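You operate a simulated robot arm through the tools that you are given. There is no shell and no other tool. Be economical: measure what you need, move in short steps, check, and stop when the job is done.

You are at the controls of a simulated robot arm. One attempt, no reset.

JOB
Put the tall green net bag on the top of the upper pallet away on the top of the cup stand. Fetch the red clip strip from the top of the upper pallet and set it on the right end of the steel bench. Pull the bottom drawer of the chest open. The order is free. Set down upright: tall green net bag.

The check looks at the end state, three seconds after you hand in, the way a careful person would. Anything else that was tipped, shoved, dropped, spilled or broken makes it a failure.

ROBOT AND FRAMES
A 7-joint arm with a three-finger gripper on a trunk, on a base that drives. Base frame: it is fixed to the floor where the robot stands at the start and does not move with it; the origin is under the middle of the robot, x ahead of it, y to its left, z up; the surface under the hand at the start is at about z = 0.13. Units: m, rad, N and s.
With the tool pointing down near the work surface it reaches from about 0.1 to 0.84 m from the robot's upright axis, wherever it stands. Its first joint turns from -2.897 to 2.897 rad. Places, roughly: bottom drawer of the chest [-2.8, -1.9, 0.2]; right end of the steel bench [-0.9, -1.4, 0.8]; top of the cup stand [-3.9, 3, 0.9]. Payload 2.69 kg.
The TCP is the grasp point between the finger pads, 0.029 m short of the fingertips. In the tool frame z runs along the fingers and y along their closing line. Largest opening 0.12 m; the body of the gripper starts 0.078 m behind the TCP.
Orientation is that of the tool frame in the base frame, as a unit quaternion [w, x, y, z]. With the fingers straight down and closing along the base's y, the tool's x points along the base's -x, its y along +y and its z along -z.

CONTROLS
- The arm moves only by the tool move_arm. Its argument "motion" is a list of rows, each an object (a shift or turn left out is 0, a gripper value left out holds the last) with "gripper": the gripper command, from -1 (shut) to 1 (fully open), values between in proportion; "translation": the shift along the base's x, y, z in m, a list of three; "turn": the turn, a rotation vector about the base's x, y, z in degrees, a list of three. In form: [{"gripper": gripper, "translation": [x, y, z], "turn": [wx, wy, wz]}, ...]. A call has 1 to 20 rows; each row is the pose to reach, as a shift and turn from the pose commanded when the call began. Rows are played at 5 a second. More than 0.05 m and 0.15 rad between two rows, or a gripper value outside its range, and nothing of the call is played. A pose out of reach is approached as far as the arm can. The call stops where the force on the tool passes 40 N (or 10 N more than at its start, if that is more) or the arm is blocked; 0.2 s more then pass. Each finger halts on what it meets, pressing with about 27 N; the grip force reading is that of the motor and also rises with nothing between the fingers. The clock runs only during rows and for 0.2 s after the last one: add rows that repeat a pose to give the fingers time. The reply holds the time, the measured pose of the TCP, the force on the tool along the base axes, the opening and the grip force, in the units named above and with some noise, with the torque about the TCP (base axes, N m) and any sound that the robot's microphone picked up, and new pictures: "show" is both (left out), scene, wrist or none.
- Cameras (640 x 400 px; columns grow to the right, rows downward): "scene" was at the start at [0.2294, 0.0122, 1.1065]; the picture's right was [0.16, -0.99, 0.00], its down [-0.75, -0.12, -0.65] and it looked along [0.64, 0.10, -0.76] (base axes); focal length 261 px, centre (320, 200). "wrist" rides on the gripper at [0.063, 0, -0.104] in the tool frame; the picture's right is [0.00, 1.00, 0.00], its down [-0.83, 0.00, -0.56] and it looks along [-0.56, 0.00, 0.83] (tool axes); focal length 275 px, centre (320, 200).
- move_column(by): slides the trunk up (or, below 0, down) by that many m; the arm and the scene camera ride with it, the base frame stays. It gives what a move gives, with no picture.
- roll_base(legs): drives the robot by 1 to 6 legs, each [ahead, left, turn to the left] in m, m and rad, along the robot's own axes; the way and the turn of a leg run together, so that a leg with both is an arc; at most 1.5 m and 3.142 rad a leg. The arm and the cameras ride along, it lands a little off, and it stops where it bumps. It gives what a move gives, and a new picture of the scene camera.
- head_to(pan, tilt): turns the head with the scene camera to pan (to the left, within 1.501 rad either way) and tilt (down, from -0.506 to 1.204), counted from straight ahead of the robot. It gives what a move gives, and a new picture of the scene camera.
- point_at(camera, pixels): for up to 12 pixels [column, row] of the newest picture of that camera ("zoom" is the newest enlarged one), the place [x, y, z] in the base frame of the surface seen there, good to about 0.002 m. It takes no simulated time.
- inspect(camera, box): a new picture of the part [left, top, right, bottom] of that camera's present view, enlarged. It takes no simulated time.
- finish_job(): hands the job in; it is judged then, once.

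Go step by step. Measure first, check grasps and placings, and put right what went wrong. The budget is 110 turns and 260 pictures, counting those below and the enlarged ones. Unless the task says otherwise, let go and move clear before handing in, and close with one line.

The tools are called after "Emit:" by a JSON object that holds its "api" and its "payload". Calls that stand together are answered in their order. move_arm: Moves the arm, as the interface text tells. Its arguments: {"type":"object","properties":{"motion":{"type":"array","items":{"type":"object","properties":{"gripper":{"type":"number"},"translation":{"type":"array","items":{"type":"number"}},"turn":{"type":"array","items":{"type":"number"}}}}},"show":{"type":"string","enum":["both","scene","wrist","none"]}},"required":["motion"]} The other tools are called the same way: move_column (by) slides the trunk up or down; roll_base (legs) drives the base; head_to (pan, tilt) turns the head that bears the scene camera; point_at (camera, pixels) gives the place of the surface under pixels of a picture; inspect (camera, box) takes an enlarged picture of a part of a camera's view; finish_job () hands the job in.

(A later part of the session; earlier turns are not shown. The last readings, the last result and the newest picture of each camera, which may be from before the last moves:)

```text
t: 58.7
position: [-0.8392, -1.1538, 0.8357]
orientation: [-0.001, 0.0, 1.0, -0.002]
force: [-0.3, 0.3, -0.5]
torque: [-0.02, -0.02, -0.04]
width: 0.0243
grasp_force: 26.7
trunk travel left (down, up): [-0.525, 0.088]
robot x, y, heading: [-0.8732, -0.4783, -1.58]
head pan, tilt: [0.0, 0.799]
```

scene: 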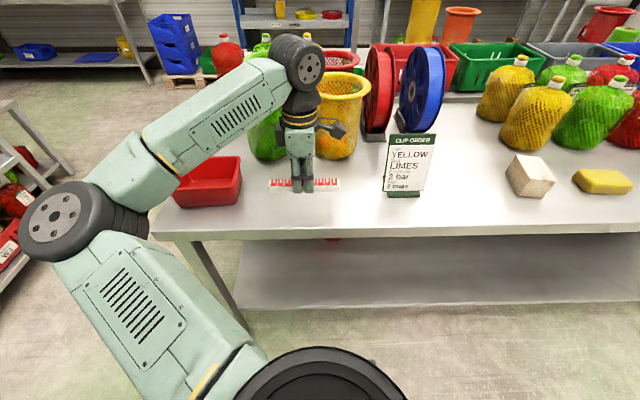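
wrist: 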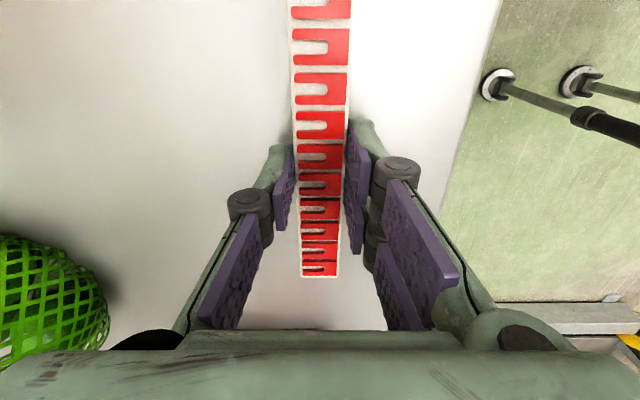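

Emit:
{"api": "move_arm", "payload": {"motion": [{"translation": [0, 0, -0.002]}, {"translation": [0, 0, -0.004]}, {"translation": [0, 0, -0.004]}, {"translation": [0, 0, -0.004], "gripper": -0.3}, {"translation": [0, 0, -0.004], "gripper": 0}, {"translation": [0, 0, -0.004], "gripper": 0}, {"translation": [0, 0, -0.004], "gripper": 0}, {"translation": [0, 0, 0.03], "gripper": 0}, {"translation": [0, 0, 0.07]}, {"translation": [0, 0, 0.11]}, {"translation": [0, 0.04, 0.12]}, {"translation": [0, 0.08, 0.12]}, {"translation": [0, 0.12, 0.12]}, {"translation": [0, 0.16, 0.12]}, {"translation": [0, 0.2, 0.12]}, {"translation": [0, 0.24, 0.12]}, {"translation": [-0.01, 0.28, 0.12]}]}}

```text
t: 62.3
position: [-0.8484, -0.8727, 0.9554]
orientation: [0.0, 0.0, 1.0, -0.001]
force: [0.6, -0.4, 0.0]
torque: [0.01, 0.0, 0.03]
width: 0.06
grasp_force: 0.0
trunk travel left (down, up): [-0.525, 0.088]
robot x, y, heading: [-0.866, -0.479, -1.58]
head pan, tilt: [0.0, 0.799]
```

scene: 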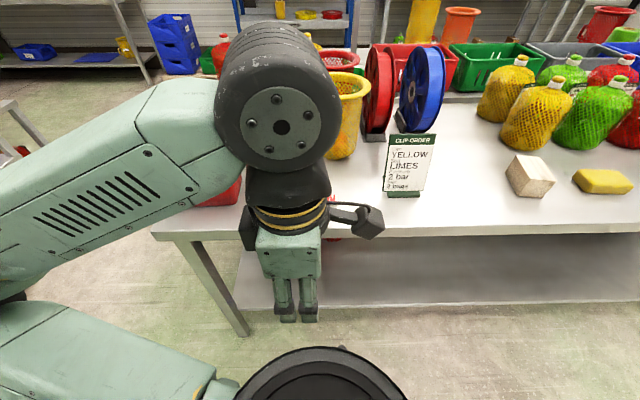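
wrist: 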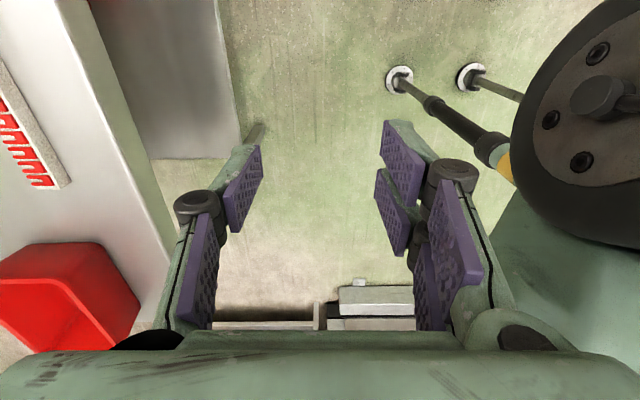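

The strip lies flat on the bench (wrist picture, upper left). Next is the chest: I'll back up a bit, slide west and look.

Emit:
{"api": "roll_base", "payload": {"legs": [[-0.15, 0, 0], [0, -1.3, 0]]}}

Emit:
{"api": "head_to", "payload": {"pan": -0.45, "tilt": 0.5}}

```text
t: 73.6
position: [-2.1523, -0.7137, 0.9547]
orientation: [0.0, -0.004, 1.0, -0.001]
force: [-0.1, 0.5, 0.0]
torque: [0.02, 0.01, -0.02]
width: 0.06
grasp_force: 0.1
trunk travel left (down, up): [-0.525, 0.088]
robot x, y, heading: [-2.1764, -0.321, -1.578]
head pan, tilt: [0.0, 0.799]
```

scene: 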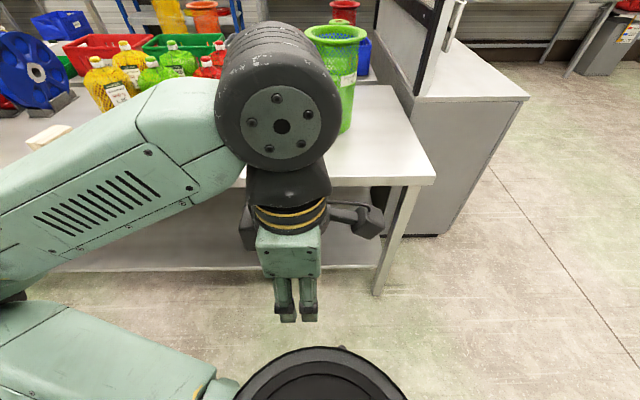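

```text
t: 74.5
position: [-2.1515, -0.7134, 0.9551]
orientation: [0.001, -0.003, 1.0, -0.001]
force: [-0.8, -1.6, -0.3]
torque: [0.0, 0.02, -0.01]
width: 0.0599
grasp_force: 0.0
trunk travel left (down, up): [-0.525, 0.088]
robot x, y, heading: [-2.175, -0.3224, -1.575]
head pan, tilt: [-0.45, 0.499]
```

scene: 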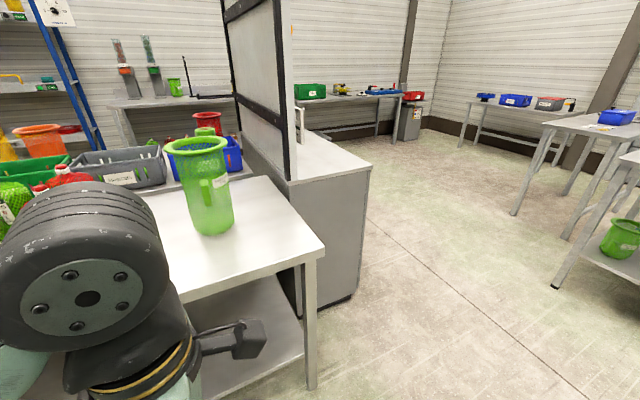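

The grey chest is past the bench end at (320,220). I'll measure it and drive further west to see its front.

Emit:
{"api": "point_at", "payload": {"camera": "scene", "pixels": [[368, 168], [300, 183], [355, 288], [322, 140], [620, 235], [555, 285], [325, 255], [312, 385]]}}

Emit:
{"api": "roll_base", "payload": {"legs": [[0, -1.2, 0]]}}

Emit:
{"api": "head_to", "payload": {"pan": 0.4, "tilt": 0.5}}

```text
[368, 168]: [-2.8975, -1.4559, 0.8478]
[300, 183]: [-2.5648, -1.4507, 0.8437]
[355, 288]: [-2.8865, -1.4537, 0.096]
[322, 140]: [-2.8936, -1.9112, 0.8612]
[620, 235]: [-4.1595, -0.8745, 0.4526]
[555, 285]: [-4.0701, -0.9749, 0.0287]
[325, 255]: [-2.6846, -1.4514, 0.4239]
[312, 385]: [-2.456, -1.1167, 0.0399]
```

```text
t: 84.0
position: [-3.3491, -0.7041, 0.9543]
orientation: [0.0, 0.003, 1.0, -0.001]
force: [0.3, 1.1, 0.3]
torque: [0.01, 0.01, 0.0]
width: 0.0602
grasp_force: 0.1
trunk travel left (down, up): [-0.525, 0.088]
robot x, y, heading: [-3.3687, -0.3125, -1.58]
head pan, tilt: [-0.45, 0.499]
```

scene: 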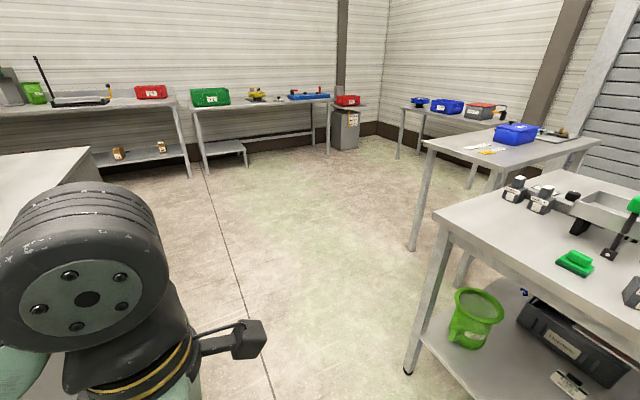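

```text
t: 85.2
position: [-3.3477, -0.7036, 0.9554]
orientation: [-0.001, 0.003, 1.0, -0.001]
force: [0.1, 0.1, 0.3]
torque: [-0.01, 0.0, -0.02]
width: 0.06
grasp_force: 0.1
trunk travel left (down, up): [-0.525, 0.088]
robot x, y, heading: [-3.3666, -0.3123, -1.584]
head pan, tilt: [0.4, 0.499]
```

scene: 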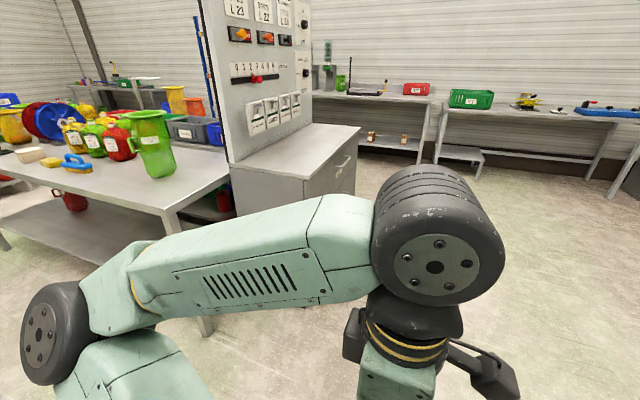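

The chest front faces west (x≈-2.9), with a handle seen at (342,165). I'll check the space to the south before driving into the aisle.

Emit:
{"api": "point_at", "payload": {"camera": "scene", "pixels": [[358, 130], [342, 165], [313, 123], [330, 195], [440, 150], [610, 195]]}}

Emit:
{"api": "head_to", "payload": {"pan": -0.35, "tilt": 0.6}}

Emit:
{"api": "point_at", "payload": {"camera": "scene", "pixels": [[408, 335], [375, 215], [440, 185], [400, 110], [250, 200], [200, 140]]}}

```text
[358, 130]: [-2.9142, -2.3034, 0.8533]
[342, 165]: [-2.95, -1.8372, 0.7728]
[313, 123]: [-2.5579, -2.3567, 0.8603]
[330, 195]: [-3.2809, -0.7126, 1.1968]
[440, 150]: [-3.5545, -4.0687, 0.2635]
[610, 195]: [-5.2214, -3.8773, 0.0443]
```

```text
t: 86.3
position: [-3.348, -0.7039, 0.9544]
orientation: [0.0, 0.003, 1.0, 0.0]
force: [-0.3, 0.2, 1.2]
torque: [0.01, 0.0, 0.01]
width: 0.06
grasp_force: 0.1
trunk travel left (down, up): [-0.525, 0.088]
robot x, y, heading: [-3.3705, -0.3106, -1.587]
head pan, tilt: [-0.351, 0.6]
```

scene: 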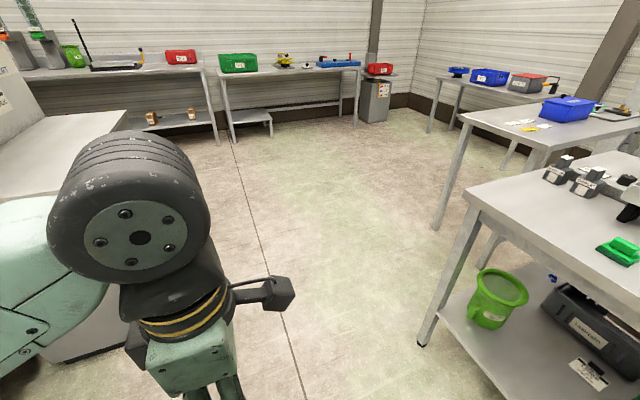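

```text
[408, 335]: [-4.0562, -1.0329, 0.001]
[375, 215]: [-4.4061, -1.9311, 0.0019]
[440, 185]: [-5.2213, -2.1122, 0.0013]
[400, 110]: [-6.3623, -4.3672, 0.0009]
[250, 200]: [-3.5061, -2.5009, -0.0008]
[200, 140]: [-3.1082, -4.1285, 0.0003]
```

It's open south of y=-1.0. I'll drive down the aisle to about (-3.7,-2.0) and turn to face the chest (east).

Emit:
{"api": "roll_base", "payload": {"legs": [[1.0, -0.12, 0], [0.65, -0.25, 0], [0, 0, 1.58]]}}

Emit:
{"api": "head_to", "payload": {"pan": 0, "tilt": 0.7}}

```text
t: 99.0
position: [-3.3637, -1.9224, 0.9548]
orientation: [-0.001, 0.723, -0.691, 0.0]
force: [0.1, -0.4, -0.1]
torque: [0.01, 0.01, 0.02]
width: 0.0602
grasp_force: 0.0
trunk travel left (down, up): [-0.525, 0.088]
robot x, y, heading: [-3.7545, -1.9599, 0.035]
head pan, tilt: [-0.351, 0.6]
```

scene: 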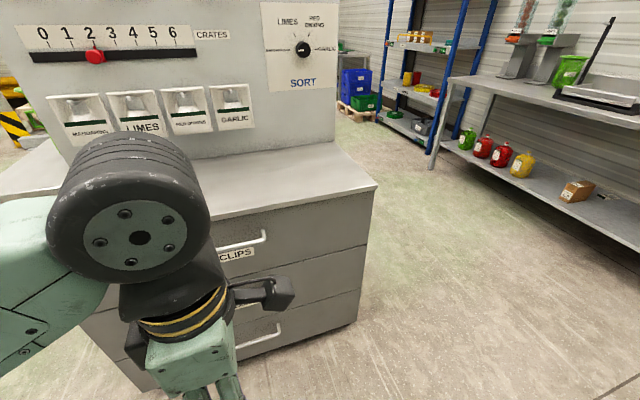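

```text
t: 99.8
position: [-3.3639, -1.9225, 0.955]
orientation: [-0.001, 0.723, -0.691, 0.001]
force: [0.1, 0.0, 0.5]
torque: [-0.04, 0.0, 0.01]
width: 0.0602
grasp_force: 0.1
trunk travel left (down, up): [-0.525, 0.088]
robot x, y, heading: [-3.7556, -1.9621, 0.033]
head pan, tilt: [0.0, 0.7]
```

scene: 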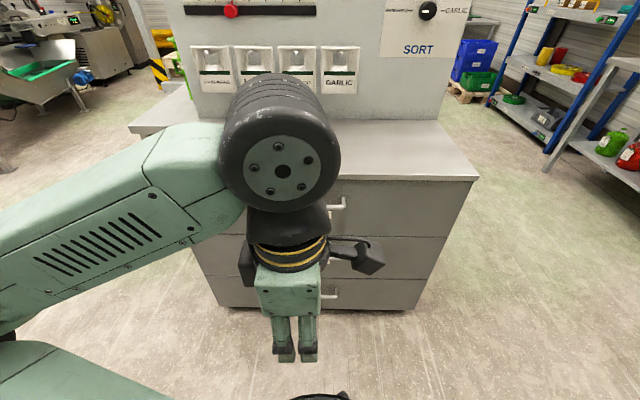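

The chest has three drawers with bar handles, the bottom one at about (330,295). I'll pitch the tool to point forward (closing vertically) while extending to x≈-3.17.

Emit:
{"api": "move_arm", "payload": {"motion": [{"translation": [0.02, 0, 0], "turn": [0, -8.2, 0], "gripper": 1}, {"translation": [0.04, 0, 0], "turn": [0, -16.4, 0]}, {"translation": [0.06, 0, 0], "turn": [0, -24.6, 0]}, {"translation": [0.08, 0, 0], "turn": [0, -32.8, 0]}, {"translation": [0.1, 0, 0], "turn": [0, -41, 0]}, {"translation": [0.12, 0, 0], "turn": [0, -49.2, 0]}, {"translation": [0.14, 0, 0], "turn": [0, -57.4, 0]}, {"translation": [0.16, 0, 0], "turn": [0, -65.6, 0]}, {"translation": [0.18, 0, 0], "turn": [0, -73.8, 0]}, {"translation": [0.19, 0, 0], "turn": [0, -82, 0]}, {"translation": [0.2, 0, 0], "turn": [0, -90, 0]}, {"translation": [0.2, 0, 0], "turn": [0, -90, 0]}]}}

```text
t: 102.4
position: [-3.037, -1.8627, 0.9659]
orientation: [-0.49, 0.509, -0.489, 0.511]
force: [-0.1, 0.3, -0.1]
torque: [-0.02, -0.03, -0.02]
width: 0.12
grasp_force: 0.1
out of reach, approached as far as the arm can: row 3, 4, 5, 6, 7, 8, 9, 10, 11, 12
trunk travel left (down, up): [-0.525, 0.088]
robot x, y, heading: [-3.7558, -1.9643, 0.034]
head pan, tilt: [0.0, 0.7]
```

scene: 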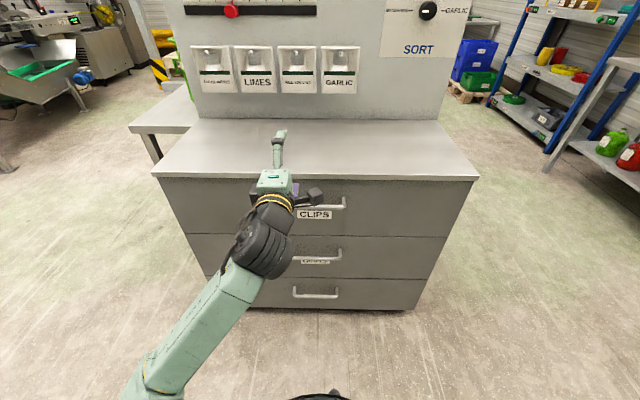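
wrist: 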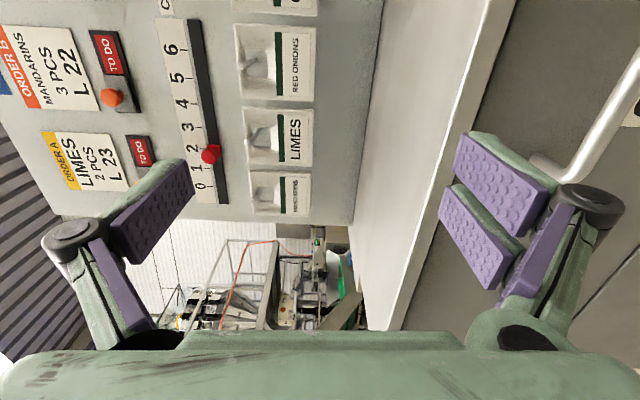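

All three handles are visible now; the bottom bar is at (315,295). I'll measure.

Emit:
{"api": "inspect", "payload": {"camera": "scene", "box": [240, 190, 400, 315]}}

Emit:
{"api": "point_at", "payload": {"camera": "scene", "pixels": [[295, 295], [315, 296], [336, 296], [294, 288], [336, 288], [295, 258], [340, 254], [345, 204], [380, 300], [220, 190], [475, 178], [220, 300]]}}

```text
3.20 times, centred on (320, 252) of scene
```

zoom: 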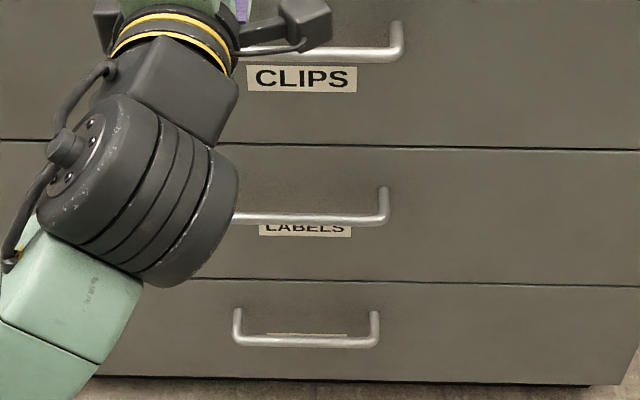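

```text
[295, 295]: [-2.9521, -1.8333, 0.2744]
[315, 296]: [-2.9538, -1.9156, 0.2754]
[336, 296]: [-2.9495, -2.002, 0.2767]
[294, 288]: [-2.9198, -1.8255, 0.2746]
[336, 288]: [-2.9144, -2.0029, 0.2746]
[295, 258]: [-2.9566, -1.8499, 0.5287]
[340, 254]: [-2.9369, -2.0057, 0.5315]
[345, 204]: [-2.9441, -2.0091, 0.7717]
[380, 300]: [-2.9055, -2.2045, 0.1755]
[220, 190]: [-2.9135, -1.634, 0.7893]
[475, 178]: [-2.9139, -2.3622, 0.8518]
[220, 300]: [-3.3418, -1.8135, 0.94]
```

Bottom bar: x≈-2.952, z≈0.275, y -1.83…-2.00, with the drawer face at about -2.912. I'll retract the hand a little, align y, and lower the trunk.

Emit:
{"api": "move_arm", "payload": {"motion": [{"translation": [-0.035, -0.02, 0]}, {"translation": [-0.07, -0.04, 0]}, {"translation": [-0.1, -0.053, 0]}, {"translation": [-0.1, -0.053, 0]}], "show": "none"}}

Emit:
{"api": "move_column", "payload": {"by": -0.5}}

Emit:
{"api": "head_to", "payload": {"pan": 0, "tilt": 0.6}}

```text
t: 103.4
position: [-3.0333, -1.8766, 0.9824]
orientation: [-0.489, 0.511, -0.488, 0.512]
force: [-1.2, 0.1, 0.1]
torque: [0.01, -0.04, 0.03]
width: 0.1198
grasp_force: 0.0
out of reach, approached as far as the arm can: row 1, 2, 3, 4
trunk travel left (down, up): [-0.525, 0.088]
robot x, y, heading: [-3.7559, -1.9643, 0.036]
head pan, tilt: [0.0, 0.7]
```

```text
refused: -0.5 is not a number from -0.4 to 0.4
```

```text
t: 104.1
position: [-3.0337, -1.8764, 0.982]
orientation: [-0.489, 0.51, -0.488, 0.512]
force: [0.0, -0.9, 0.1]
torque: [0.01, 0.01, 0.0]
width: 0.1201
grasp_force: 0.0
trunk travel left (down, up): [-0.525, 0.088]
robot x, y, heading: [-3.7569, -1.9626, 0.038]
head pan, tilt: [0.0, 0.6]
```

scene: 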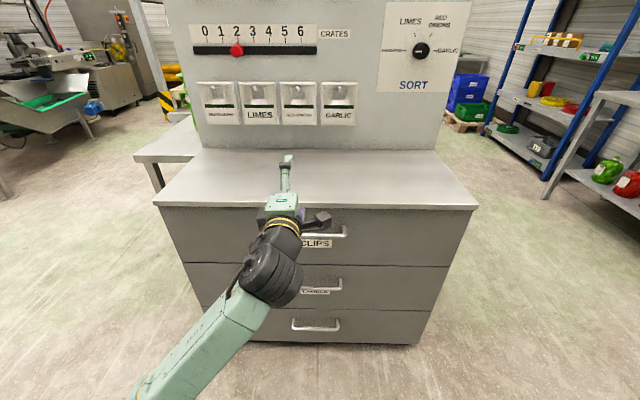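

The arm seems limited in this pose at this height. I'll back the base 0.12, lower the trunk, and see what the arm can do down there.

Emit:
{"api": "roll_base", "payload": {"legs": [[-0.12, 0, 0]]}}

Emit:
{"api": "move_column", "payload": {"by": -0.4}}

Emit:
{"api": "move_arm", "payload": {"motion": [{"translation": [0, 0, -0.04]}, {"translation": [0, 0, -0.08]}, {"translation": [0, 0, -0.12]}, {"translation": [0, 0, -0.12]}]}}

```text
t: 105.3
position: [-3.1518, -1.8811, 0.9821]
orientation: [-0.489, 0.51, -0.489, 0.512]
force: [-0.1, 0.1, 0.1]
torque: [-0.02, 0.03, 0.04]
width: 0.12
grasp_force: 0.0
trunk travel left (down, up): [-0.525, 0.088]
robot x, y, heading: [-3.8768, -1.9649, 0.033]
head pan, tilt: [0.0, 0.6]
```

scene: 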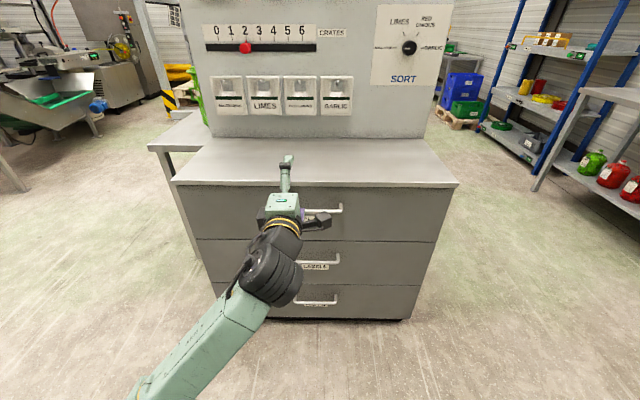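

```text
t: 109.1
position: [-3.1581, -1.9007, 0.6366]
orientation: [0.528, -0.462, 0.516, -0.491]
force: [-0.2, 0.2, -0.1]
torque: [0.0, 0.02, 0.0]
width: 0.1202
grasp_force: 0.1
trunk travel left (down, up): [-0.125, 0.488]
robot x, y, heading: [-3.872, -1.9603, 0.034]
head pan, tilt: [0.0, 0.6]
```

```text
t: 109.5
position: [-3.1596, -1.9018, 0.6538]
orientation: [0.604, -0.379, 0.556, -0.427]
force: [-1.5, -0.2, -0.2]
torque: [-0.01, 0.01, -0.03]
width: 0.1199
grasp_force: 0.0
trunk travel left (down, up): [-0.125, 0.488]
robot x, y, heading: [-3.8736, -1.9647, 0.041]
head pan, tilt: [0.0, 0.6]
stopped in row 1: the arm was blocked; the commanded pose is now the measured one
```

scene: 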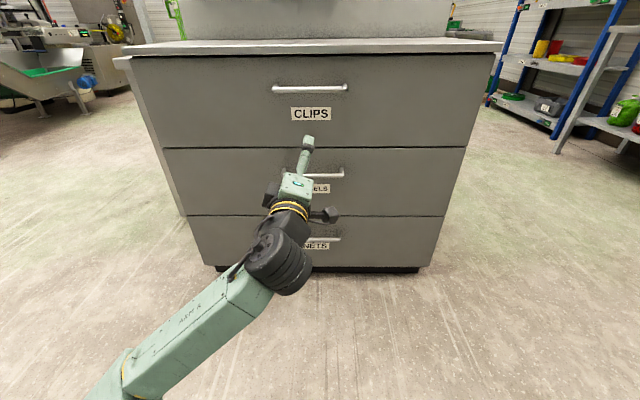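
wrist: 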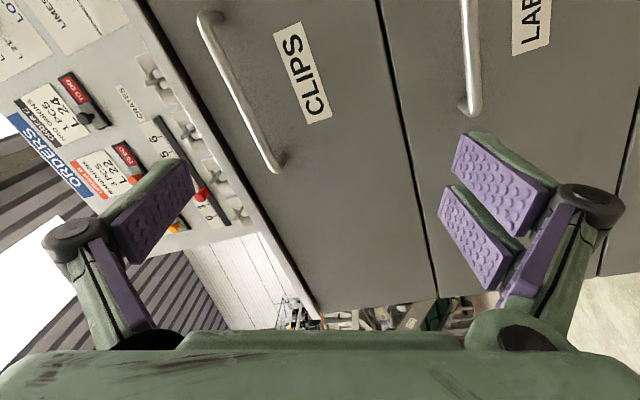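

The elbow dropped and is blocked low. I'll raise the trunk again and undo the pitch so the arm returns to the elbow-up, tool-down pose.

Emit:
{"api": "move_column", "payload": {"by": 0.4}}

Emit:
{"api": "roll_base", "payload": {"legs": [[-0.15, 0, 0]]}}

```text
t: 113.3
position: [-3.1543, -1.8929, 1.0233]
orientation: [0.591, -0.399, 0.553, -0.431]
force: [0.3, -0.2, -0.7]
torque: [0.0, -0.01, -0.02]
width: 0.1199
grasp_force: 0.0
trunk travel left (down, up): [-0.525, 0.088]
robot x, y, heading: [-3.8761, -1.9619, 0.032]
head pan, tilt: [0.0, 0.6]
```

```text
t: 114.7
position: [-3.3027, -1.8997, 1.0239]
orientation: [0.591, -0.398, 0.553, -0.432]
force: [-0.7, 0.1, 0.3]
torque: [-0.01, 0.03, -0.01]
width: 0.12
grasp_force: 0.0
trunk travel left (down, up): [-0.525, 0.088]
robot x, y, heading: [-4.0233, -1.9706, 0.03]
head pan, tilt: [0.0, 0.6]
```

scene: 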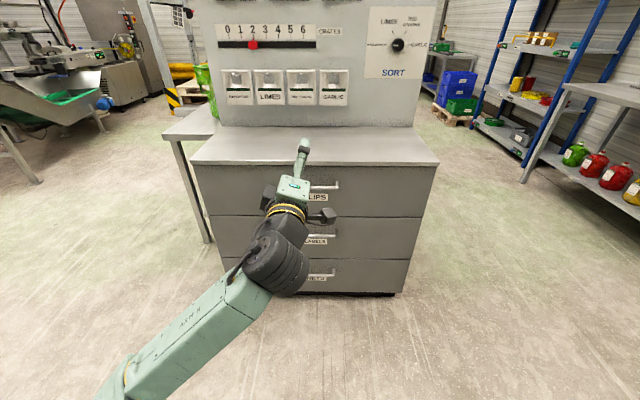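

Now I'll return the tool to pointing down.

Emit:
{"api": "move_arm", "payload": {"motion": [{"translation": [-0.012, 0, -0.008], "turn": [-1.21, 7.78, 1.18]}, {"translation": [-0.025, 0, -0.016], "turn": [-2.42, 15.57, 2.35]}, {"translation": [-0.037, 0, -0.025], "turn": [-3.63, 23.35, 3.53]}, {"translation": [-0.05, 0, -0.033], "turn": [-4.83, 31.13, 4.7]}, {"translation": [-0.062, 0, -0.042], "turn": [-6.04, 38.92, 5.88]}, {"translation": [-0.075, 0, -0.05], "turn": [-7.25, 46.7, 7.05]}, {"translation": [-0.087, 0, -0.058], "turn": [-8.46, 54.48, 8.23]}, {"translation": [-0.1, 0, -0.066], "turn": [-9.67, 62.27, 9.4]}, {"translation": [-0.112, 0, -0.075], "turn": [-10.88, 70.05, 10.58]}, {"translation": [-0.125, 0, -0.083], "turn": [-12.08, 77.83, 11.75]}, {"translation": [-0.137, 0, -0.092], "turn": [-13.29, 85.62, 12.93]}, {"translation": [-0.15, 0, -0.1], "turn": [-14.5, 93.4, 14.1]}, {"translation": [-0.15, 0, -0.1], "turn": [-14.5, 93.4, 14.1]}]}}

```text
t: 117.5
position: [-3.4526, -1.9, 0.924]
orientation: [-0.002, -0.707, 0.707, 0.0]
force: [-0.2, -0.8, -0.5]
torque: [0.03, 0.0, 0.0]
width: 0.1201
grasp_force: 0.1
out of reach, approached as far as the arm can: row 1, 2
trunk travel left (down, up): [-0.525, 0.088]
robot x, y, heading: [-4.0185, -1.9678, 0.034]
head pan, tilt: [0.0, 0.6]
```

scene: 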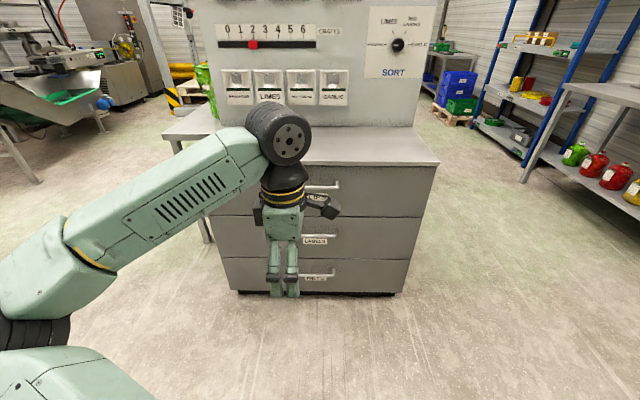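
wrist: 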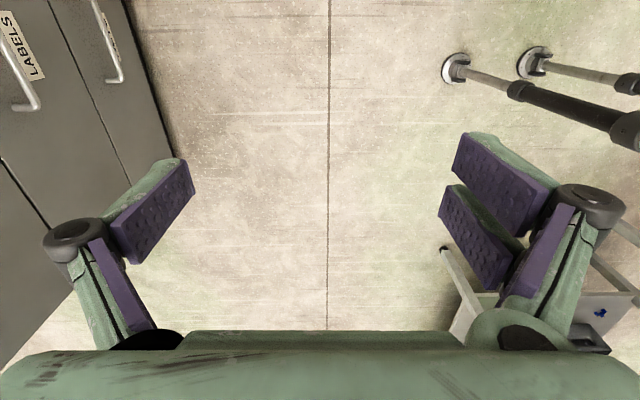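

Elbow is up again. I'll lower the trunk 0.3, then drop the hand tool-down to z≈0.40 before pitching.

Emit:
{"api": "move_column", "payload": {"by": -0.3}}

Emit:
{"api": "move_arm", "payload": {"motion": [{"translation": [0.0, 0, -0.04]}, {"translation": [0.0, 0, -0.08]}, {"translation": [0.0, 0, -0.12]}, {"translation": [0.0, 0, -0.16]}, {"translation": [0.0, 0, -0.2]}, {"translation": [0.02, 0, -0.24]}, {"translation": [0.04, 0, -0.26]}, {"translation": [0.04, 0, -0.26]}], "show": "scene"}}

```text
t: 120.5
position: [-3.4528, -1.9008, 0.6234]
orientation: [0.001, 0.707, -0.707, 0.002]
force: [0.1, 0.4, -0.2]
torque: [0.02, -0.02, 0.0]
width: 0.1201
grasp_force: 0.0
trunk travel left (down, up): [-0.225, 0.388]
robot x, y, heading: [-4.0246, -1.9723, 0.029]
head pan, tilt: [0.0, 0.6]
```

```text
t: 122.3
position: [-3.4134, -1.8997, 0.3627]
orientation: [0.002, 0.708, -0.707, 0.001]
force: [-0.3, -0.4, -0.7]
torque: [-0.01, 0.02, 0.02]
width: 0.12
grasp_force: 0.1
trunk travel left (down, up): [-0.225, 0.388]
robot x, y, heading: [-4.0223, -1.9687, 0.031]
head pan, tilt: [0.0, 0.6]
```

scene: 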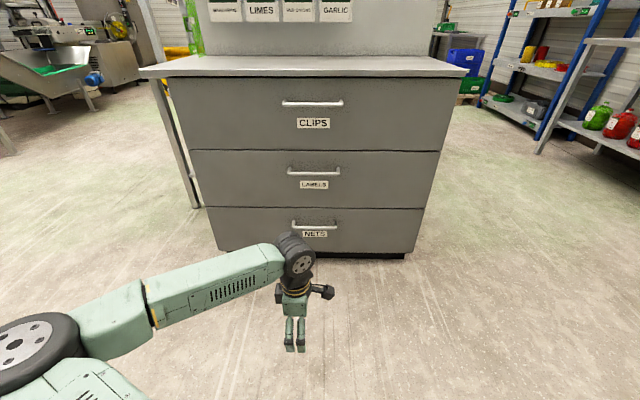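

Now I'll pitch forward by 60° while moving to z≈0.28.

Emit:
{"api": "move_arm", "payload": {"motion": [{"translation": [0.012, 0, -0.01], "turn": [0, -7.5, 0]}, {"translation": [0.025, 0, -0.02], "turn": [0, -15, 0]}, {"translation": [0.037, 0, -0.03], "turn": [0, -22.5, 0]}, {"translation": [0.05, 0, -0.04], "turn": [0, -30, 0]}, {"translation": [0.062, 0, -0.05], "turn": [0, -37.5, 0]}, {"translation": [0.075, 0, -0.06], "turn": [0, -45, 0]}, {"translation": [0.087, 0, -0.07], "turn": [0, -52.5, 0]}, {"translation": [0.1, 0, -0.085], "turn": [0, -60, 0]}, {"translation": [0.1, 0, -0.085], "turn": [0, -60, 0]}]}}

```text
t: 124.3
position: [-3.2887, -1.8771, 0.3476]
orientation: [0.328, -0.622, 0.632, -0.325]
force: [-0.5, 1.0, 0.3]
torque: [-0.02, 0.01, 0.0]
width: 0.1197
grasp_force: 0.1
out of reach, approached as far as the arm can: row 7, 8, 9
trunk travel left (down, up): [-0.225, 0.388]
robot x, y, heading: [-4.023, -1.9708, 0.032]
head pan, tilt: [0.0, 0.6]
```

scene: 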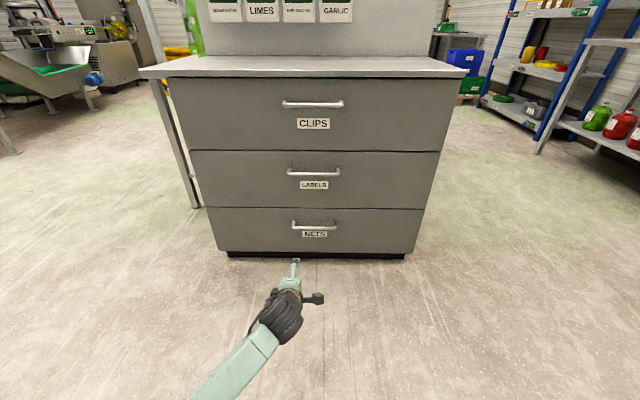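
wrist: 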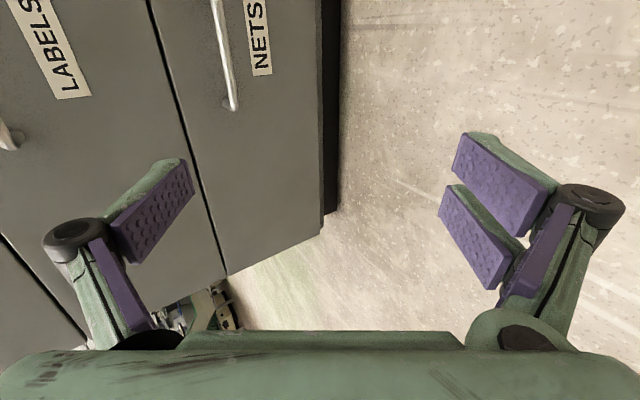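

The wrist hits a limit past ~50° with the camera on the right side. I'll roll the hand about its own axis by 90° (to camera-below) and see how the arm reconfigures.

Emit:
{"api": "move_arm", "payload": {"motion": [{"translation": [0, 0, 0.005], "turn": [6.7, 0, -4.69]}, {"translation": [0, 0, 0.01], "turn": [13.4, 0, -9.38]}, {"translation": [0, 0, 0.01], "turn": [20.1, 0, -14.07]}, {"translation": [0, 0, 0.01], "turn": [26.8, 0, -18.76]}, {"translation": [0, 0, 0.01], "turn": [33.5, 0, -23.45]}, {"translation": [0, 0, 0.01], "turn": [40.2, 0, -28.14]}, {"translation": [0, 0, 0.01], "turn": [46.9, 0, -32.83]}, {"translation": [0, 0, 0.01], "turn": [53.6, 0, -37.5]}, {"translation": [0, 0, 0.01], "turn": [60.3, 0, -42.2]}, {"translation": [0, 0, 0.01], "turn": [67, 0, -46.9]}, {"translation": [0, 0, 0.01], "turn": [73.7, 0, -51.5]}, {"translation": [0, 0, 0.01], "turn": [73.7, 0, -51.5]}]}}

```text
t: 126.9
position: [-3.2875, -1.8783, 0.3545]
orientation: [0.459, 0.001, 0.888, 0.0]
force: [0.0, -0.5, -0.1]
torque: [-0.02, 0.01, 0.02]
width: 0.1201
grasp_force: 0.1
trunk travel left (down, up): [-0.225, 0.388]
robot x, y, heading: [-4.0232, -1.9712, 0.035]
head pan, tilt: [0.0, 0.6]
```

scene: 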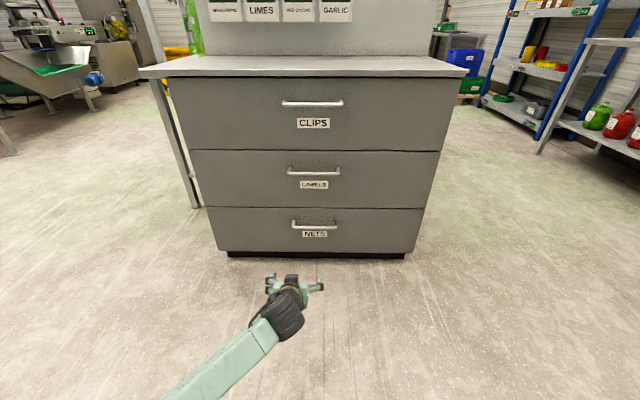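
wrist: 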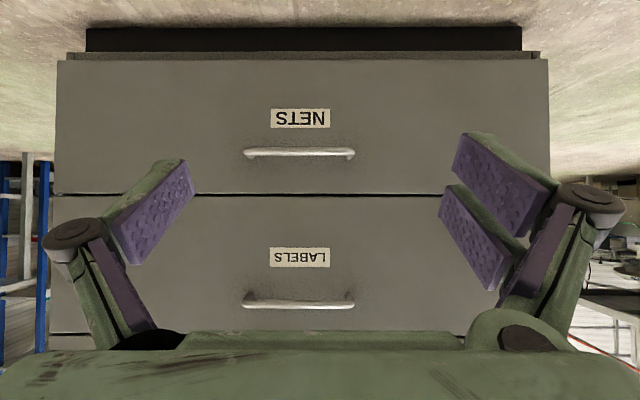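

This works exactly. I'll continue rolling 90° more so the fingers close vertically with the camera on the left.

Emit:
{"api": "move_arm", "payload": {"motion": [{"translation": [0, 0, 0], "turn": [6.7, 0, -4.73]}, {"translation": [0, 0, 0], "turn": [13.4, 0, -9.46]}, {"turn": [20.1, 0, -14.2]}, {"turn": [26.8, 0, -18.9]}, {"turn": [33.5, 0, -23.7]}, {"turn": [40.2, 0, -28.4]}, {"turn": [46.9, 0, -33.1]}, {"turn": [53.6, 0, -37.9]}, {"turn": [60.3, 0, -42.6]}, {"turn": [67, 0, -47.3]}, {"turn": [73.5, 0, -52.0]}, {"turn": [73.5, 0, -52.0]}]}}

```text
t: 129.5
position: [-3.279, -1.845, 0.3941]
orientation: [0.35, 0.573, 0.677, 0.3]
force: [-0.6, -1.0, -0.5]
torque: [0.03, -0.01, 0.02]
width: 0.12
grasp_force: 0.0
out of reach, approached as far as the arm can: row 7, 8, 9, 10, 11, 12
trunk travel left (down, up): [-0.225, 0.388]
robot x, y, heading: [-4.022, -1.971, 0.031]
head pan, tilt: [0.0, 0.6]
```

scene: 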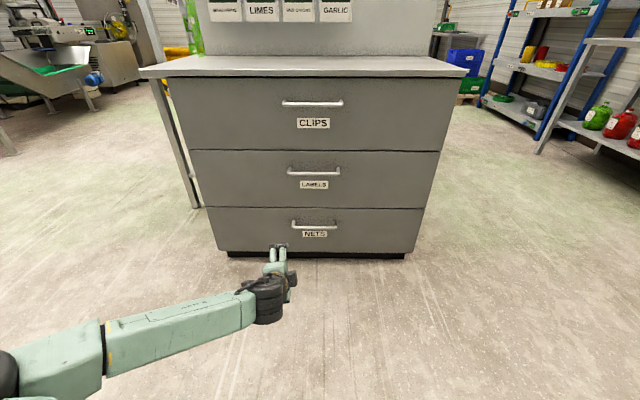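
wrist: 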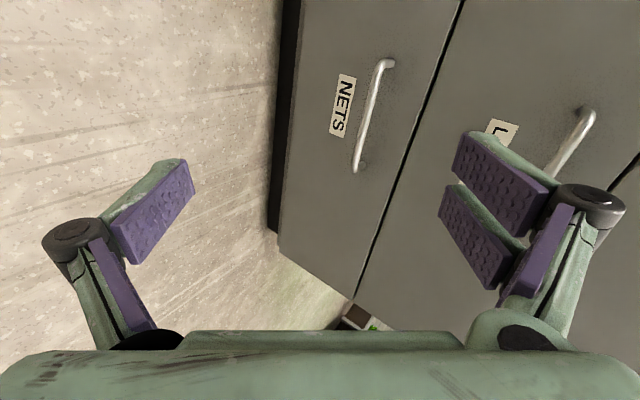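

Pitch ≈55° with roll about 9° short; the arm seems to be running out downward. I'll lower the trunk 0.12 (bringing z to ≈0.275) and then correct the roll and see whether it's reachable.

Emit:
{"api": "move_column", "payload": {"by": -0.14}}

Emit:
{"api": "move_arm", "payload": {"motion": [{"translation": [0, 0, 0.01], "turn": [0, 0, 0], "gripper": 0.0}, {"translation": [0.02, 0, 0.02], "turn": [3.7, 0, -2.6], "gripper": -0.4}, {"translation": [0.04, 0, 0.02], "turn": [7.4, 0, -5.2], "gripper": -0.4}, {"translation": [0.05, 0, 0.02], "turn": [7.4, 0, -5.2]}, {"translation": [0.05, 0, 0.02], "turn": [7.4, 0, -5.2]}]}}

```text
t: 131.2
position: [-3.2787, -1.8464, 0.2533]
orientation: [0.351, 0.572, 0.678, 0.301]
force: [-0.3, 0.4, -0.1]
torque: [0.03, 0.05, -0.02]
width: 0.1196
grasp_force: 0.1
trunk travel left (down, up): [-0.085, 0.528]
robot x, y, heading: [-4.0222, -1.9713, 0.03]
head pan, tilt: [0.0, 0.6]
```

```text
t: 132.3
position: [-3.2298, -1.8458, 0.2745]
orientation: [0.325, 0.623, 0.631, 0.328]
force: [0.1, 0.2, 0.5]
torque: [0.02, 0.01, -0.01]
width: 0.0362
grasp_force: 0.1
trunk travel left (down, up): [-0.085, 0.528]
robot x, y, heading: [-4.0232, -1.9692, 0.032]
head pan, tilt: [0.0, 0.6]
```

scene: 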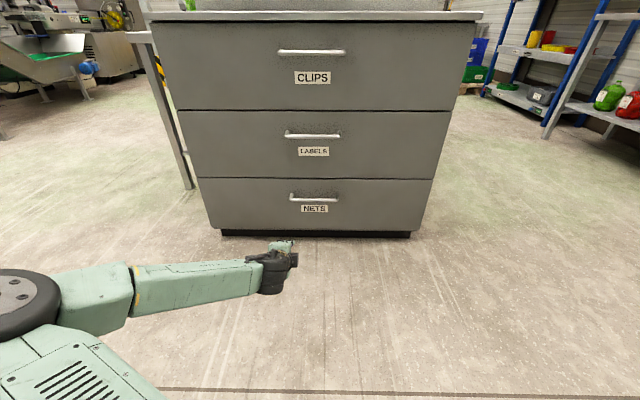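
wrist: 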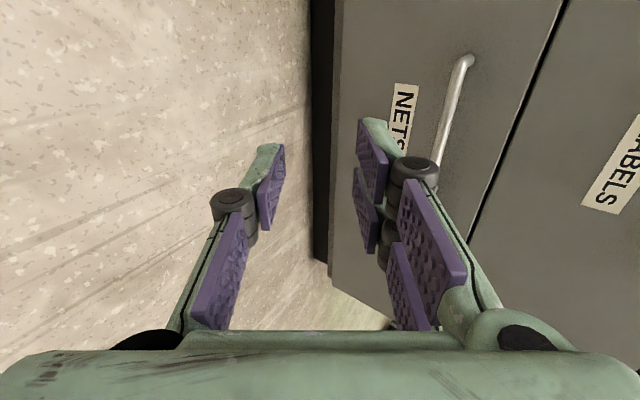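

Lower trunk solved it: the pose is exact. Now I'll pitch the remaining ~33° to horizontal and align y to -1.916.

Emit:
{"api": "move_arm", "payload": {"motion": [{"translation": [0, -0.015, 0.0], "turn": [0, -7, 0]}, {"translation": [0, -0.03, 0.0], "turn": [0, -14, 0]}, {"translation": [0, -0.045, 0.0], "turn": [0, -21, 0]}, {"translation": [0, -0.06, 0.0], "turn": [0, -28, 0]}, {"translation": [0, -0.07, 0.0], "turn": [0, -34, 0]}, {"translation": [0, -0.07, 0.0], "turn": [0, -34, 0], "gripper": 0}, {"translation": [0, -0.07, 0.0], "turn": [0, -34, 0], "gripper": 0}]}}

```text
t: 133.9
position: [-3.2085, -1.9356, 0.3449]
orientation: [0.374, 0.598, 0.596, 0.384]
force: [0.3, -0.7, -0.1]
torque: [0.0, 0.02, 0.0]
width: 0.06
grasp_force: 0.1
out of reach, approached as far as the arm can: row 1, 2, 3, 4, 5, 6, 7
trunk travel left (down, up): [-0.085, 0.528]
robot x, y, heading: [-4.0228, -1.969, 0.033]
head pan, tilt: [0.0, 0.6]
```

scene: 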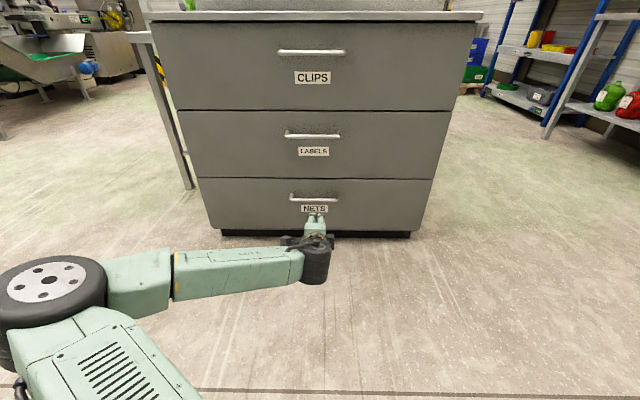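
wrist: 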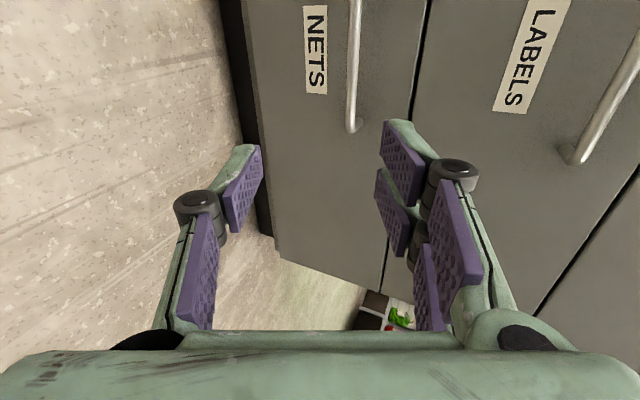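

The pitch limit is ~65° there. I'll settle for commanded pitch 65° with the hand a bit to the left (y≈-1.866 in this stance), and use the base for alignment.

Emit:
{"api": "move_arm", "payload": {"motion": [{"translation": [0, 0.02, 0.0], "turn": [0, 8, 0]}, {"translation": [0, 0.04, 0.0], "turn": [0, 16, 0]}, {"translation": [0, 0.05, 0.0], "turn": [0, 24, 0]}, {"translation": [0, 0.05, 0.0], "turn": [0, 24, 0]}]}}

```text
t: 134.9
position: [-3.2228, -1.906, 0.2787]
orientation: [0.247, 0.662, 0.661, 0.253]
force: [-0.1, 0.3, 1.0]
torque: [0.0, 0.04, -0.02]
width: 0.0599
grasp_force: 0.0
out of reach, approached as far as the arm can: row 2, 3, 4
trunk travel left (down, up): [-0.085, 0.528]
robot x, y, heading: [-4.0234, -1.9707, 0.033]
head pan, tilt: [0.0, 0.6]
```

scene: 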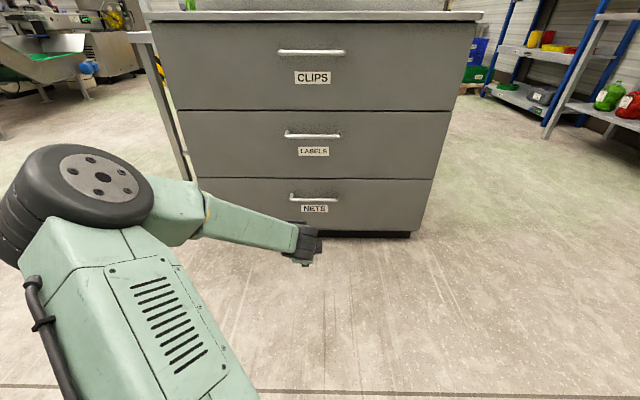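
wrist: 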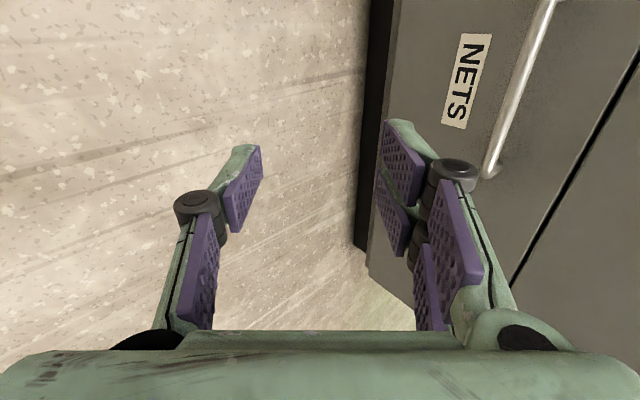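

Measured pitch is now ~41° with good roll. A grip at ~55° with a narrow opening still clears the drawer face, so I'll command pitch 55° at y≈-1.846, which was exactly reachable before.

Emit:
{"api": "move_arm", "payload": {"motion": [{"translation": [0, 0.02, 0.0], "turn": [0, -3, 0]}, {"translation": [0, 0.04, 0.0], "turn": [0, -7, 0]}, {"translation": [0, 0.06, 0.0], "turn": [0, -11, 0]}, {"translation": [-0.007, 0.06, -0.004], "turn": [0, -14, 0]}, {"translation": [-0.007, 0.06, -0.004], "turn": [0, -14, 0], "gripper": -0.4}, {"translation": [-0.007, 0.06, -0.004], "turn": [0, -14, 0], "gripper": -0.4}, {"translation": [-0.007, 0.06, -0.004], "turn": [0, -14, 0], "gripper": -0.4}]}}

```text
t: 136.6
position: [-3.2319, -1.8463, 0.2745]
orientation: [0.322, 0.63, 0.625, 0.33]
force: [-0.9, 0.4, -1.2]
torque: [0.05, -0.01, 0.0]
width: 0.0359
grasp_force: 0.2
trunk travel left (down, up): [-0.085, 0.528]
robot x, y, heading: [-4.0188, -1.9703, 0.027]
head pan, tilt: [0.0, 0.6]
```

scene: 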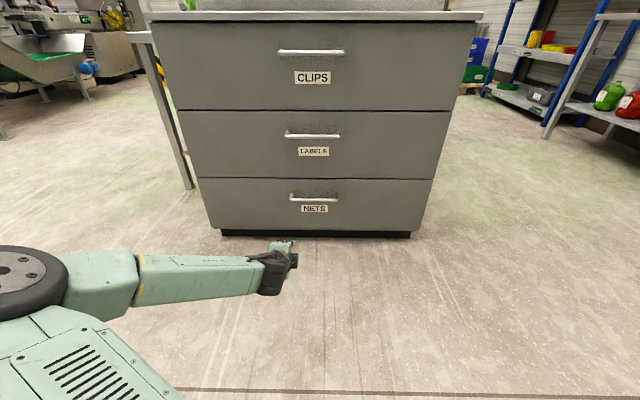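
wrist: 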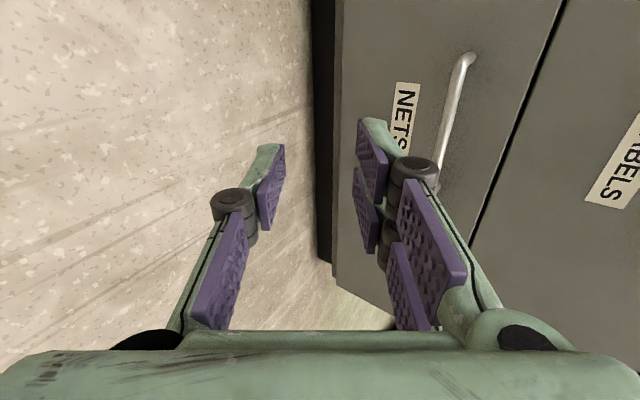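

Exact again. I'll re-measure the bar from this lower viewpoint.

Emit:
{"api": "inspect", "payload": {"camera": "scene", "box": [270, 175, 360, 231]}}

Emit:
{"api": "point_at", "payload": {"camera": "zoom", "pixels": [[140, 172], [240, 172], [320, 174], [400, 174], [480, 174], [320, 180], [320, 168], [320, 100], [300, 320], [145, 135], [485, 135], [320, 155]]}}

```text
7.11 times, centred on (315, 203) of scene
```

zoom: 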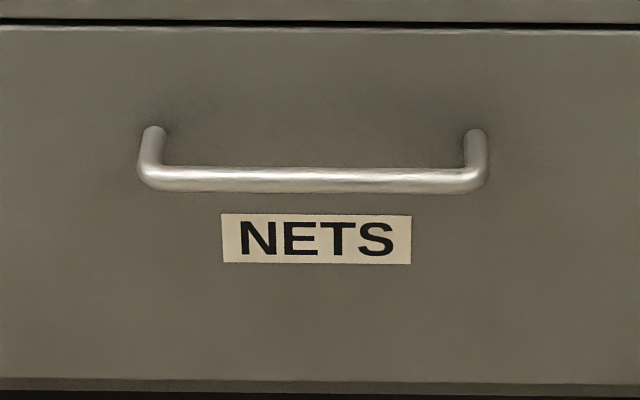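

```text
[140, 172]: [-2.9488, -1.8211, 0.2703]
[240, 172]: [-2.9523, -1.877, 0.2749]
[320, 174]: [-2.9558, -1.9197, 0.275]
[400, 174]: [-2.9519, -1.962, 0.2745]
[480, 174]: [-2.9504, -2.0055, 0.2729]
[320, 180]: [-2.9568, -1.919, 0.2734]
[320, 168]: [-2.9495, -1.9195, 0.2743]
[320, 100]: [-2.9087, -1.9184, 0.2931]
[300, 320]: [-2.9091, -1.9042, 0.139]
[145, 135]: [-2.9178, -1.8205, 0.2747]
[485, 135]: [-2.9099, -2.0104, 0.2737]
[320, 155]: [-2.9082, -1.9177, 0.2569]
```

Bar centre ≈(-2.949,-1.917,0.270), face -2.9085. I'll raise the trunk 0.042 and drive to the pre-grasp pose at TCP (-3.016,-1.917,0.317).

Emit:
{"api": "move_column", "payload": {"by": 0.042}}

Emit:
{"api": "roll_base", "payload": {"legs": [[0.213, -0.077, 0]]}}

Emit:
{"api": "inspect", "payload": {"camera": "wrist", "box": [0, 0, 640, 400]}}

```text
t: 137.4
position: [-3.2319, -1.8458, 0.3164]
orientation: [0.322, 0.63, 0.625, 0.331]
force: [-0.2, 0.1, 0.4]
torque: [-0.01, -0.01, 0.01]
width: 0.0362
grasp_force: 0.1
trunk travel left (down, up): [-0.127, 0.486]
robot x, y, heading: [-4.0233, -1.9703, 0.028]
head pan, tilt: [0.0, 0.6]
```

```text
t: 139.1
position: [-3.0135, -1.9177, 0.3171]
orientation: [0.323, 0.63, 0.624, 0.33]
force: [0.3, 0.2, -0.4]
torque: [0.01, 0.0, 0.01]
width: 0.0361
grasp_force: 0.0
trunk travel left (down, up): [-0.127, 0.486]
robot x, y, heading: [-3.8012, -2.0406, 0.026]
head pan, tilt: [0.0, 0.6]
```

scene: 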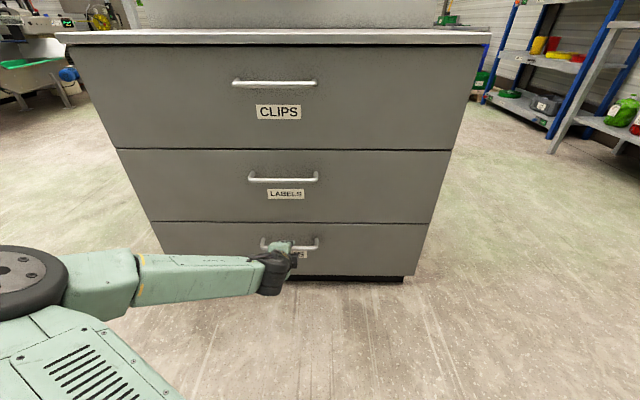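

```text
1.00 times, centred on (320, 200) of wrist (not enlarged: the box is as wide or as high as the picture)
```

zoom: 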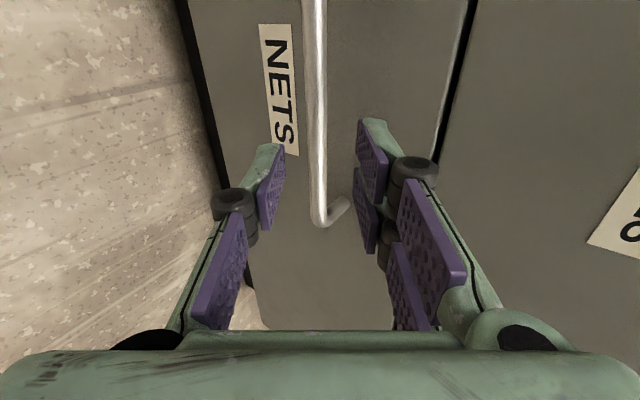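

Bar is centred between the fingers. I'll advance diagonally along the tool axis and close.

Emit:
{"api": "move_arm", "payload": {"motion": [{"translation": [0.02, 0, -0.0145], "gripper": -0.4}, {"translation": [0.04, 0, -0.029]}, {"translation": [0.055, 0, -0.04]}, {"translation": [0.055, 0, -0.04]}, {"translation": [0.055, 0, -0.04], "gripper": -1}, {"translation": [0.055, 0, -0.04], "gripper": -1}, {"translation": [0.055, 0, -0.04], "gripper": -1}, {"translation": [0.055, 0, -0.04], "gripper": -1}]}}

```text
t: 140.9
position: [-2.9576, -1.9188, 0.2753]
orientation: [0.322, 0.63, 0.625, 0.329]
force: [1.6, -0.7, -0.8]
torque: [-0.84, 0.03, 0.65]
width: 0.0134
grasp_force: 40.2
trunk travel left (down, up): [-0.127, 0.486]
robot x, y, heading: [-3.8025, -2.0416, 0.023]
head pan, tilt: [0.0, 0.6]
```

scene: 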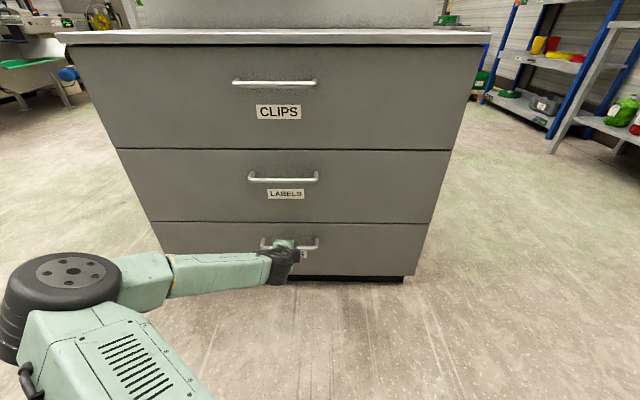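
wrist: 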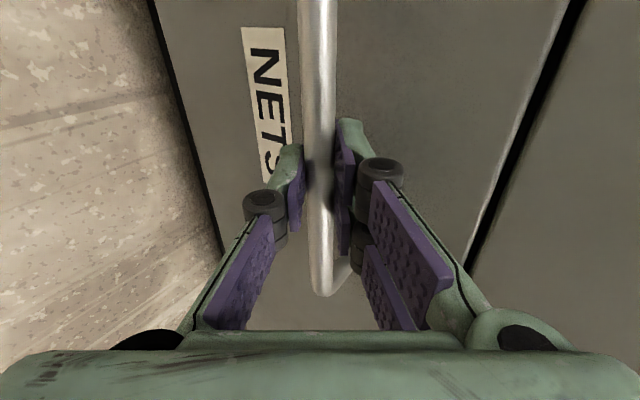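

Bar gripped (width 0.0134). I'll pull by driving straight back 0.22.

Emit:
{"api": "roll_base", "payload": {"legs": [[-0.22, 0.005, 0]]}}

```text
t: 142.6
position: [-3.181, -1.9202, 0.2757]
orientation: [0.324, 0.631, 0.624, 0.328]
force: [0.6, -12.1, -2.5]
torque: [-1.2, -0.01, 0.39]
width: 0.0134
grasp_force: 39.7
trunk travel left (down, up): [-0.127, 0.486]
robot x, y, heading: [-4.0303, -2.0452, 0.028]
head pan, tilt: [0.0, 0.6]
```

scene: 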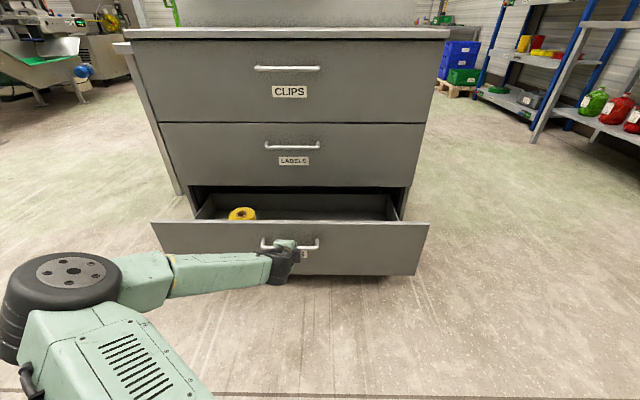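

Drawer's open 0.22. I'll pull a little more, gently.

Emit:
{"api": "roll_base", "payload": {"legs": [[-0.05, 0.0, 0]]}}

```text
t: 143.6
position: [-3.2306, -1.9203, 0.2749]
orientation: [0.323, 0.63, 0.625, 0.329]
force: [-1.7, 0.5, -1.5]
torque: [-1.03, 0.01, 0.62]
width: 0.0135
grasp_force: 39.8
trunk travel left (down, up): [-0.127, 0.486]
robot x, y, heading: [-4.0796, -2.0452, 0.028]
head pan, tilt: [0.0, 0.6]
```

scene: 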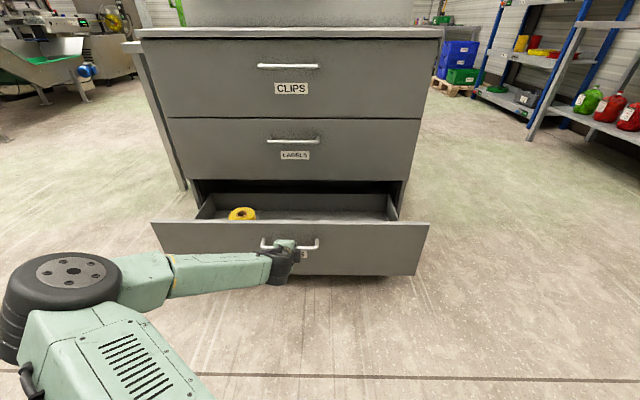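

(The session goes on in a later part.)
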